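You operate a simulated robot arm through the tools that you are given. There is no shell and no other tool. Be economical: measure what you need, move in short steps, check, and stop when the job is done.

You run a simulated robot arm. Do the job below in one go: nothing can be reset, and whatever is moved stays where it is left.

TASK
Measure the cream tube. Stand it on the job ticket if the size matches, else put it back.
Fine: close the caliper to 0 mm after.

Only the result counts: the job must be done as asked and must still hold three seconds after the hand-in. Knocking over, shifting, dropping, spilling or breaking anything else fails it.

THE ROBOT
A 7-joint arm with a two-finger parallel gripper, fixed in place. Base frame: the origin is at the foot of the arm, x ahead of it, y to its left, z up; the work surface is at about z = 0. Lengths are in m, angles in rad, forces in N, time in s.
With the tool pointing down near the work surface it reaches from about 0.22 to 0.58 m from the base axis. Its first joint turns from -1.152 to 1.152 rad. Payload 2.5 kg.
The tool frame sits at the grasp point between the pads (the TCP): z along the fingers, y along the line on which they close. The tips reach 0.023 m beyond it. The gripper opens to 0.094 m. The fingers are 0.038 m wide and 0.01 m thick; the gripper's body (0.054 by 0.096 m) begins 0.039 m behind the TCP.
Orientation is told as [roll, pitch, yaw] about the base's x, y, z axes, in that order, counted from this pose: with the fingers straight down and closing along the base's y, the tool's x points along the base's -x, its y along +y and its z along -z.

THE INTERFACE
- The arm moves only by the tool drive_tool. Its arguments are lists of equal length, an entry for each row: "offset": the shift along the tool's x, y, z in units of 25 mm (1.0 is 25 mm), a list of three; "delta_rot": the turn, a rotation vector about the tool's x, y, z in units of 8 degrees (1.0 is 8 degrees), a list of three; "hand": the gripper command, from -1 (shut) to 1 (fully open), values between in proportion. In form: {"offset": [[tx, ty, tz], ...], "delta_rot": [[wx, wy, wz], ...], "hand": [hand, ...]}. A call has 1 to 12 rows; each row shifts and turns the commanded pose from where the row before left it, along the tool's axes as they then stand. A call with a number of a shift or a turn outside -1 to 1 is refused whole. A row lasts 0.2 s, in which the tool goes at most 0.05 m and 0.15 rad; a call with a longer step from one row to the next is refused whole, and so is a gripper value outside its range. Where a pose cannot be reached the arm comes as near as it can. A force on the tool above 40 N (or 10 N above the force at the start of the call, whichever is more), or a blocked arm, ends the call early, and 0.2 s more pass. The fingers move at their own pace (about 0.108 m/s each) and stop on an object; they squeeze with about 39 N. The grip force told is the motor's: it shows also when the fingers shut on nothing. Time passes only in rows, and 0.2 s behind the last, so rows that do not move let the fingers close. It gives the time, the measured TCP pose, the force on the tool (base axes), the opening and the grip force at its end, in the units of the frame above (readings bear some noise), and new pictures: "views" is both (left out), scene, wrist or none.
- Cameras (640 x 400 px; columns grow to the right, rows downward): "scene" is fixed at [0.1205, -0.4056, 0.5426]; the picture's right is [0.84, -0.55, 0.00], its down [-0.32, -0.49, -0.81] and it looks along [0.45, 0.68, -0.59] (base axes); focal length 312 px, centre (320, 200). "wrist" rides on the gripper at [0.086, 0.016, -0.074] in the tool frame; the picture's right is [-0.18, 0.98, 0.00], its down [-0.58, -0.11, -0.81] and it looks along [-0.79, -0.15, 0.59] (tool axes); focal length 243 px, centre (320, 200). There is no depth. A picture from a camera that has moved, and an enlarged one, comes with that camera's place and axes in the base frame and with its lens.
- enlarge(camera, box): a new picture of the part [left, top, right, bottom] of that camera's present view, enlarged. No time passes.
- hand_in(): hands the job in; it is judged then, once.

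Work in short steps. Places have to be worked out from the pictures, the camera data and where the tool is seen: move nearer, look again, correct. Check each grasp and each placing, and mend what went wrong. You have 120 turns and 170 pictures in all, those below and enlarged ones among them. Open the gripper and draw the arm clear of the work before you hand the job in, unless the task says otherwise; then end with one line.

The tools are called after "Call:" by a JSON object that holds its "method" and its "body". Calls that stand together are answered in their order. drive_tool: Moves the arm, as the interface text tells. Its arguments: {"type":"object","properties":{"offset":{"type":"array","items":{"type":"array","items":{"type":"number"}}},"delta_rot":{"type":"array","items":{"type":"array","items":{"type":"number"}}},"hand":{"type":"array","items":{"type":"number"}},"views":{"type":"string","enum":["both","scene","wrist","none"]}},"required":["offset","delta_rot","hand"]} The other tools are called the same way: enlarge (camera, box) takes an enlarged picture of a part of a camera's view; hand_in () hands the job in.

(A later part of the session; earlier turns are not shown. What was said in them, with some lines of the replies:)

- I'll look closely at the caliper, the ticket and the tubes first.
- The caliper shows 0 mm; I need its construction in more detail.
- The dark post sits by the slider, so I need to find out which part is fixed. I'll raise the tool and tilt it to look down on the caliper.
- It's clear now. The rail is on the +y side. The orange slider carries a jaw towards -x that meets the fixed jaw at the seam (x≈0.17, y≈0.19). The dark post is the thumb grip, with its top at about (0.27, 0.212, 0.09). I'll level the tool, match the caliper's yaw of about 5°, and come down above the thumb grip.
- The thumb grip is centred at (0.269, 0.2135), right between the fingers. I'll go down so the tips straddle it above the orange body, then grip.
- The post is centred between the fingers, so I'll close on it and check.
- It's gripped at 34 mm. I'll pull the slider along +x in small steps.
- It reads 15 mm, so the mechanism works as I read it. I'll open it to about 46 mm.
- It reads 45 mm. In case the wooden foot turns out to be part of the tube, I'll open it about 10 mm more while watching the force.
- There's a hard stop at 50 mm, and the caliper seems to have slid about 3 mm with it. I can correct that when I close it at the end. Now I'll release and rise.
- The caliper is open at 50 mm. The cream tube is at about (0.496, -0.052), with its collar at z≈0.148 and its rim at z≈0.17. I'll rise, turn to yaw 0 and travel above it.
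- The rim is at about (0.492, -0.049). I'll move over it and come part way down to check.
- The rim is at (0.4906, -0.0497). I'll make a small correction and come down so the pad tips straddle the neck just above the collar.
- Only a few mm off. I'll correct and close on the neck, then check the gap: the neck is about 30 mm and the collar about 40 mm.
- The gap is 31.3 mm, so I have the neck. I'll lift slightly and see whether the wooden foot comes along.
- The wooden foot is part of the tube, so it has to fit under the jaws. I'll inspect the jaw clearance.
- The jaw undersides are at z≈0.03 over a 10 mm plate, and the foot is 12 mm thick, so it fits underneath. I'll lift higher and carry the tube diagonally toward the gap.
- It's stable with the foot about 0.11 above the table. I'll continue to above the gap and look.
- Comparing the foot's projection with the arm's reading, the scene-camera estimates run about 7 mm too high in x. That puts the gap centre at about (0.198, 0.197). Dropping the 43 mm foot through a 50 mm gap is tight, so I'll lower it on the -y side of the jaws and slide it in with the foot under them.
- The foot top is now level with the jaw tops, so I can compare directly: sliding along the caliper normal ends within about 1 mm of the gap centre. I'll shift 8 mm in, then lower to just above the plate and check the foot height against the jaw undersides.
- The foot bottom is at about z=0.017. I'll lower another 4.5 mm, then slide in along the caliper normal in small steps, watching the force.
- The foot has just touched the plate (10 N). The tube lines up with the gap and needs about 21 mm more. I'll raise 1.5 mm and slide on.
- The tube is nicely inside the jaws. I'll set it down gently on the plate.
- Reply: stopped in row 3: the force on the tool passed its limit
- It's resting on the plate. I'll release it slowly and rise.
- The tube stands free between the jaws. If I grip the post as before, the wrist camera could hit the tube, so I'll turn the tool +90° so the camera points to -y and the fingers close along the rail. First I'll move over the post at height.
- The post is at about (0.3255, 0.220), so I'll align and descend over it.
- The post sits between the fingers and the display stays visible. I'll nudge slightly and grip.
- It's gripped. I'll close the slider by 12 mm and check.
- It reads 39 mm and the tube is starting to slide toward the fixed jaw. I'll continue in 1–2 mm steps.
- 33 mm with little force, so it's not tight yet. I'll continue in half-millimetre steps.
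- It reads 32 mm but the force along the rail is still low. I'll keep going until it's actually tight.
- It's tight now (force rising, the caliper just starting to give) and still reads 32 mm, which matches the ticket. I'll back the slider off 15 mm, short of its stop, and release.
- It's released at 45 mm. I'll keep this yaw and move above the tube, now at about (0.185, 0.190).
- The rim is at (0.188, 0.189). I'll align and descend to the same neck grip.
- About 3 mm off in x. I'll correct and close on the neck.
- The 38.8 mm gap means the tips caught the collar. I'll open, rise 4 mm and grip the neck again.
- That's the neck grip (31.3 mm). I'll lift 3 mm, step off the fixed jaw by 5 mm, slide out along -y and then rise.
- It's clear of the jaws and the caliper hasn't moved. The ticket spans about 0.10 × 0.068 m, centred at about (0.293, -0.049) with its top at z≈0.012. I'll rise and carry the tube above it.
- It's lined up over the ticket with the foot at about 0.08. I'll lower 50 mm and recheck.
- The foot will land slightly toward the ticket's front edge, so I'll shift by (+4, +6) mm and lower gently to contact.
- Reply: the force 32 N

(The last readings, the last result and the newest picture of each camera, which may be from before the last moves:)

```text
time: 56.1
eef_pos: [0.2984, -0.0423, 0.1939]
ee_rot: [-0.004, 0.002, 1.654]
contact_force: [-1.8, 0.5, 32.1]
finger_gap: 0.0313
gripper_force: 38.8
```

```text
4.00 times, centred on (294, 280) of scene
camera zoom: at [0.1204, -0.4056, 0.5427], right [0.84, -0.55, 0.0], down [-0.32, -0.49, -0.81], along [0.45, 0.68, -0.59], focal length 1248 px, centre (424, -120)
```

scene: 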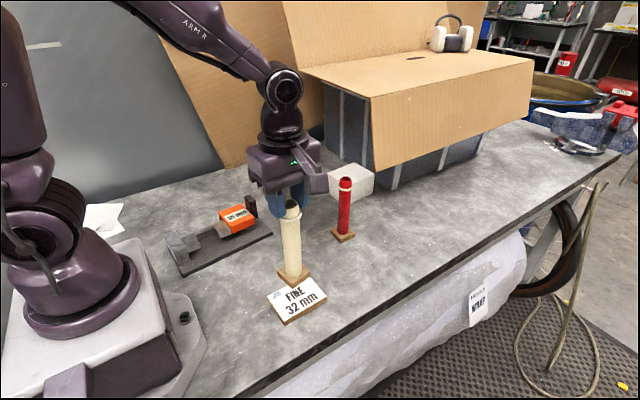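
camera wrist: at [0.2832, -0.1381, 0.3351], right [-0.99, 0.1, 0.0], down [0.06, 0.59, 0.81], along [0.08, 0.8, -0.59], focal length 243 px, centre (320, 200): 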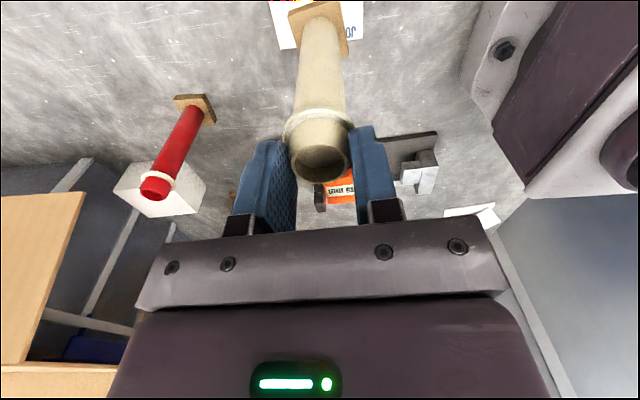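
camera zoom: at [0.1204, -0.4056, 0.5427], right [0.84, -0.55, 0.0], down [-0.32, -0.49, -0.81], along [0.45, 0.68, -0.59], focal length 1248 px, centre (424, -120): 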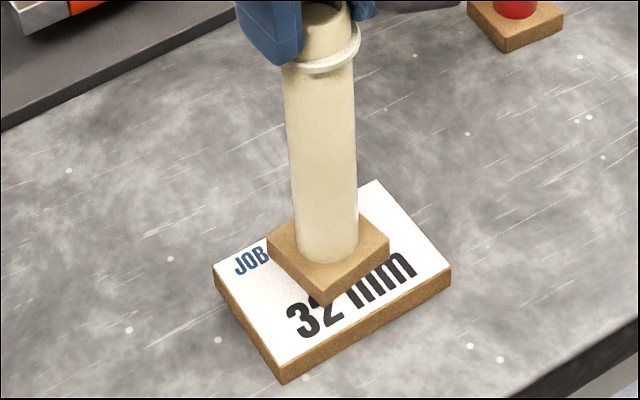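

It's firmly in contact (32 N) and well inside the ticket. I'll relieve the pressure slightly, then release and rise.

Call:
{"method": "drive_tool", "body": {"offset": [[0, 0, -0.05], [0, 0, 0], [0, 0, 0], [0, 0, 0], [0, 0, -0.5], [0, 0, -1], [0, 0, -1], [0, 0, 0]], "delta_rot": [[0, 0, 0], [0, 0, 0], [0, 0, 0], [0, 0, 0], [0, 0, 0], [0, 0, 0], [0, 0, 0], [0, 0, 0]], "hand": [-0.6, -0.6, -0.2, 0.2, 0.3, 0.3, 0.3, 0.3]}}

Call:
{"method": "enlarge", "body": {"camera": "scene", "box": [230, 180, 358, 330]}}

```text
time: 58.0
eef_pos: [0.298, -0.0424, 0.2582]
ee_rot: [0.002, 0.002, 1.655]
contact_force: [0.1, -0.3, 0.5]
finger_gap: 0.061
gripper_force: 0.0
camera wrist: at [0.2881, -0.1305, 0.3333], right [-0.99, 0.1, 0.0], down [0.06, 0.59, 0.81], along [0.08, 0.8, -0.59], focal length 243 px, centre (320, 200)
```

scene: 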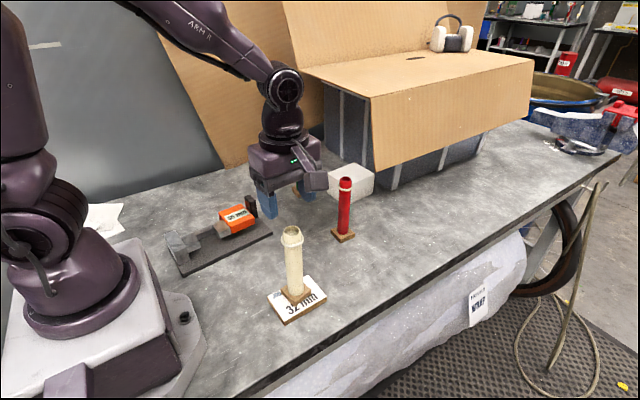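
wrist: 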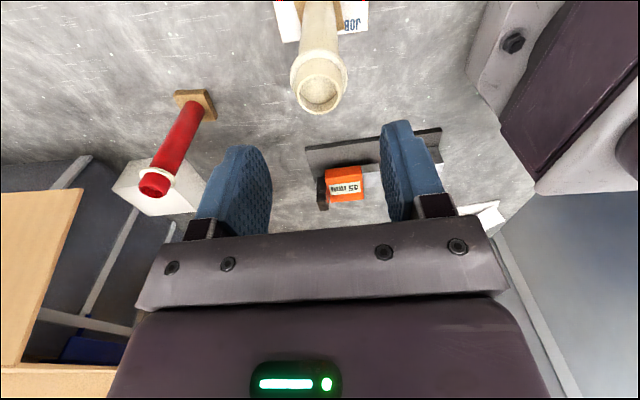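

```text
2.67 times, centred on (294, 255) of scene
camera zoom: at [0.1205, -0.4056, 0.5426], right [0.84, -0.55, 0.0], down [-0.32, -0.49, -0.81], along [0.45, 0.68, -0.59], focal length 832 px, centre (389, 53)
```

zoom: 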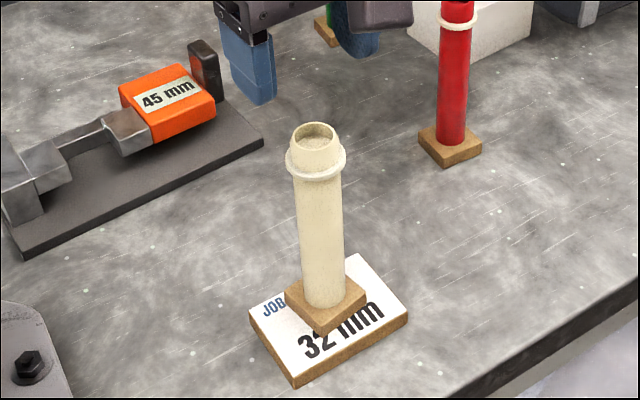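

The tube stands on the ticket. Next I'll close the caliper, moving at height to above the thumb grip.

Call:
{"method": "drive_tool", "body": {"offset": [[-0.95, -0.168, 0], [-0.95, -0.168, 0], [-0.95, -0.168, 0], [-0.95, -0.168, 0], [-0.95, -0.168, 0], [-0.95, -0.168, 0], [-0.95, -0.168, 0], [-0.95, -0.168, 0], [-0.95, -0.168, 0], [-0.95, -0.168, 0], [-0.94, -0.17, 0], [0, 0, 0]], "delta_rot": [[0, 0, 0], [0, 0, 0], [0, 0, 0], [0, 0, 0], [0, 0, 0], [0, 0, 0], [0, 0, 0], [0, 0, 0], [0, 0, 0], [0, 0, 0], [0, 0, 0], [0, 0, 0]], "hand": [0.3, 0.3, 0.3, 0.3, 0.3, 0.3, 0.3, 0.3, 0.3, 0.3, 0.2, 0.2], "views": "wrist"}}

```text
time: 60.5
eef_pos: [0.3216, 0.2225, 0.2555]
ee_rot: [0.0, 0.002, 1.654]
contact_force: [-1.5, 0.0, -0.2]
finger_gap: 0.0561
gripper_force: 0.0
camera wrist: at [0.3124, 0.1337, 0.3306], right [-0.99, 0.1, 0.0], down [0.06, 0.59, 0.81], along [0.08, 0.8, -0.59], focal length 243 px, centre (320, 200)
```

wrist: 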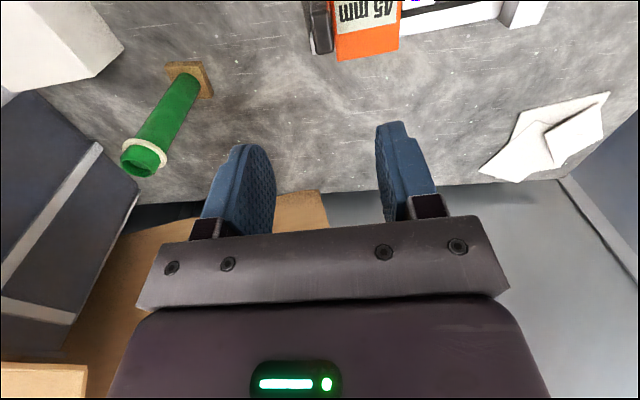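

Aligned. I'll descend and grip the post.

Call:
{"method": "drive_tool", "body": {"offset": [[0.1, 0, 0], [0, 0, 1], [0, 0, 1], [0, 0, 1], [0, 0, 1], [0, 0, 1], [0, 0, 1], [0, 0, 0.5], [0, 0, 0]], "delta_rot": [[0, 0, 0], [0, 0, 0], [0, 0, 0], [0, 0, 0], [0, 0, 0], [0, 0, 0], [0, 0, 0], [0, 0, 0], [0, 0, 0]], "hand": [0.2, 0.2, 0.2, 0.2, 0.2, 0.2, 0.2, 0.2, 0.2], "views": "wrist"}}

Call:
{"method": "enlarge", "body": {"camera": "scene", "box": [160, 150, 288, 270]}}

```text
time: 62.5
eef_pos: [0.3202, 0.2174, 0.0928]
ee_rot: [0.0, 0.002, 1.655]
contact_force: [0.0, -0.2, 0.3]
finger_gap: 0.0564
gripper_force: 0.1
camera wrist: at [0.3113, 0.129, 0.1669], right [-0.99, 0.1, 0.0], down [0.06, 0.59, 0.81], along [0.08, 0.8, -0.59], focal length 243 px, centre (320, 200)
```

wrist: 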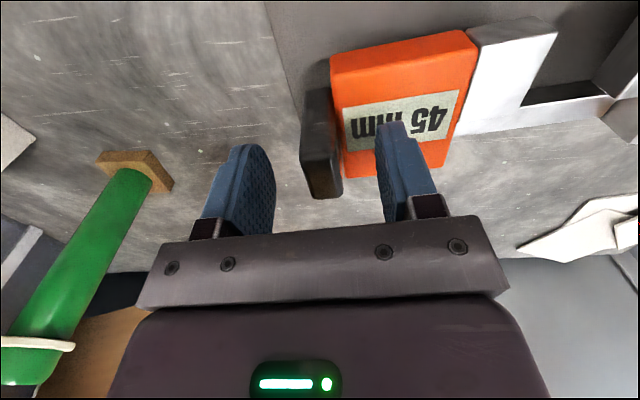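

```text
3.33 times, centred on (224, 210) of scene
camera zoom: at [0.1205, -0.4056, 0.5426], right [0.84, -0.55, 0.0], down [-0.32, -0.49, -0.81], along [0.45, 0.68, -0.59], focal length 1040 px, centre (640, 167)
```

zoom: 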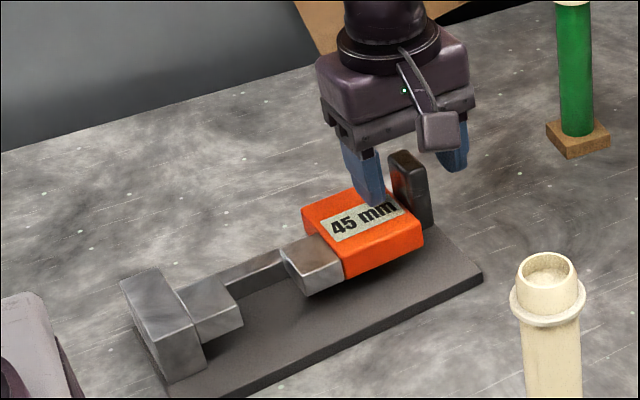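

Good. I'll grip and then slide it back about 40 mm along the rail.

Call:
{"method": "drive_tool", "body": {"offset": [[0, 0, 0], [0, 0, 0], [0, 0, 0], [0, 0.2, 0], [0, 0.25, 0], [0, 0.25, 0], [0, 0.25, 0], [0, 0.25, 0], [0, 0.25, 0], [0, 0.15, 0], [0, 0, 0]], "delta_rot": [[0, 0, 0], [0, 0, 0], [0, 0, 0], [0, 0, 0], [0, 0, 0], [0, 0, 0], [0, 0, 0], [0, 0, 0], [0, 0, 0], [0, 0, 0], [0, 0, 0]], "hand": [-0.9, -0.9, -0.9, -0.9, -0.9, -0.9, -0.9, -0.9, -0.9, -0.9, -0.9], "views": "none"}}

Call:
{"method": "enlarge", "body": {"camera": "scene", "box": [160, 150, 288, 270]}}

```text
time: 65.0
eef_pos: [0.2847, 0.2153, 0.0924]
ee_rot: [-0.001, 0.001, 1.655]
contact_force: [0.7, -3.2, -0.3]
finger_gap: 0.0179
gripper_force: 38.7
```

```text
3.33 times, centred on (224, 210) of scene
camera zoom: at [0.1205, -0.4056, 0.5426], right [0.84, -0.55, 0.0], down [-0.32, -0.49, -0.81], along [0.45, 0.68, -0.59], focal length 1040 px, centre (640, 167)
```

zoom: 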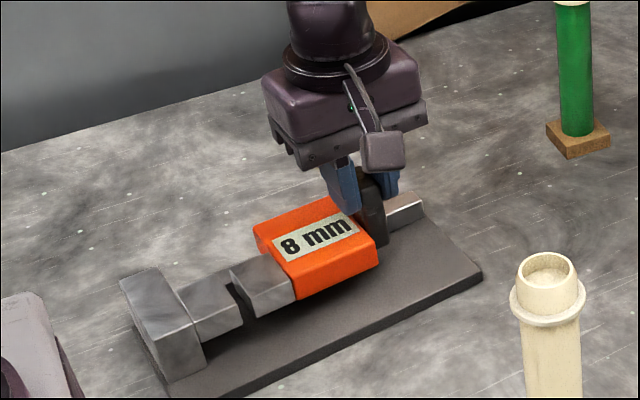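

It reads 8 mm, so I'll close the rest carefully.

Call:
{"method": "drive_tool", "body": {"offset": [[0, 0.15, 0], [0, 0.1, 0], [0, 0.08, 0], [0, 0.04, 0], [0, 0, 0]], "delta_rot": [[0, 0, 0], [0, 0, 0], [0, 0, 0], [0, 0, 0], [0, 0, 0]], "hand": [-0.9, -0.9, -0.9, -0.9, -0.9], "views": "none"}}

Call:
{"method": "enlarge", "body": {"camera": "scene", "box": [160, 150, 288, 270]}}

```text
time: 66.2
eef_pos: [0.2728, 0.2146, 0.0932]
ee_rot: [-0.002, 0.002, 1.656]
contact_force: [4.3, 1.1, 0.5]
finger_gap: 0.018
gripper_force: 39.4
```

```text
3.33 times, centred on (224, 210) of scene
camera zoom: at [0.1205, -0.4056, 0.5426], right [0.84, -0.55, 0.0], down [-0.32, -0.49, -0.81], along [0.45, 0.68, -0.59], focal length 1040 px, centre (640, 167)
```

zoom: 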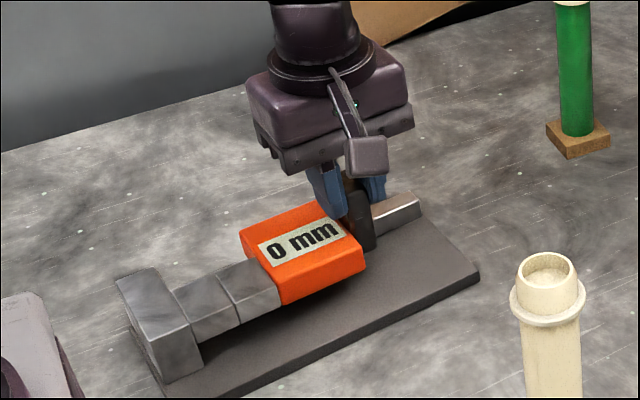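

It reads 0 mm, and the caliper is back where it started in the picture. I'll release, rise and check.

Call:
{"method": "drive_tool", "body": {"offset": [[0, 0, 0], [0, 0, 0], [0, 0, -0.5], [0, 0, -1], [0, 0, -1], [0, 0, -1], [0, 0, -1], [0, 0, -1], [0, 0, -1], [0, 0, 0]], "delta_rot": [[0, 0, 0], [0, 0, 0], [0, 0, 0], [0, 0, 0], [0, 0, 0], [0, 0, 0], [0, 0, 0], [0, 0, 0], [0, 0, 0], [0, 0, 0]], "hand": [0, 0.1, 0.1, 0.1, 0.1, 0.1, 0.1, 0.5, 1, 1], "views": "scene"}}

Call:
{"method": "enlarge", "body": {"camera": "scene", "box": [160, 150, 288, 270]}}

Call:
{"method": "enlarge", "body": {"camera": "scene", "box": [230, 180, 358, 330]}}

```text
time: 68.3
eef_pos: [0.274, 0.2154, 0.2565]
ee_rot: [0.001, 0.001, 1.655]
contact_force: [-0.1, 0.3, -0.1]
finger_gap: 0.0941
gripper_force: 0.1
```

scene: 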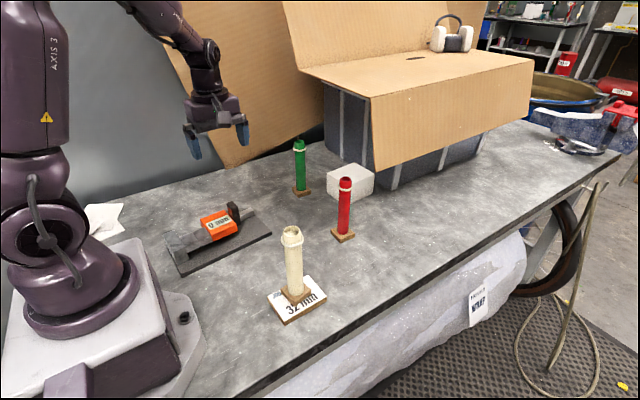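

```text
3.33 times, centred on (224, 210) of scene
camera zoom: at [0.1205, -0.4056, 0.5426], right [0.84, -0.55, 0.0], down [-0.32, -0.49, -0.81], along [0.45, 0.68, -0.59], focal length 1040 px, centre (640, 167)
```

zoom: 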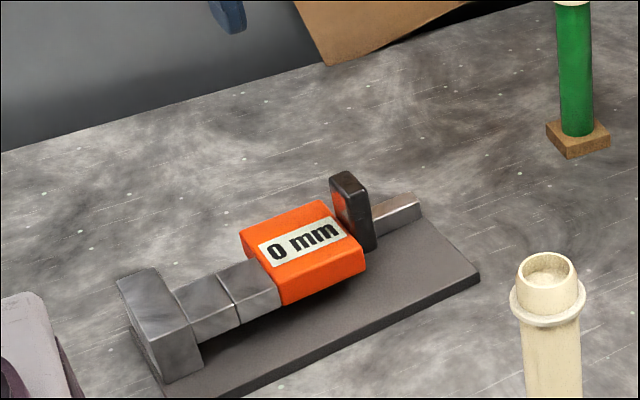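

```text
2.67 times, centred on (294, 255) of scene
camera zoom: at [0.1205, -0.4056, 0.5426], right [0.84, -0.55, 0.0], down [-0.32, -0.49, -0.81], along [0.45, 0.68, -0.59], focal length 832 px, centre (389, 53)
```

zoom: 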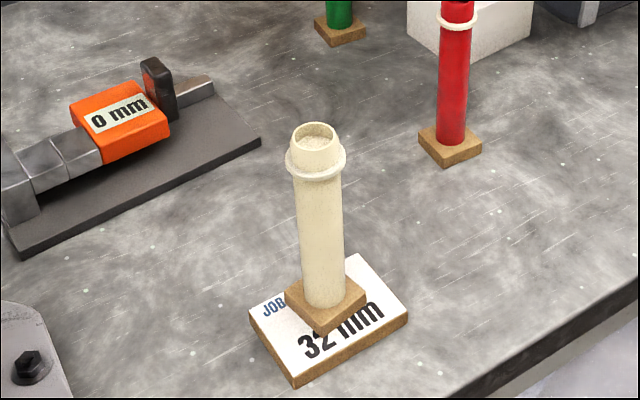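

The caliper reads 0 mm, the cream tube stands on the ticket, the arm is clear and the gripper is open. I'll hand it in.

Call:
{"method": "hand_in", "body": {}}

```text
The job is handed in.
```

The cream tube measured 32 mm, which matches the ticket, so it now stands on the job ticket and the caliper is closed back to 0 mm.
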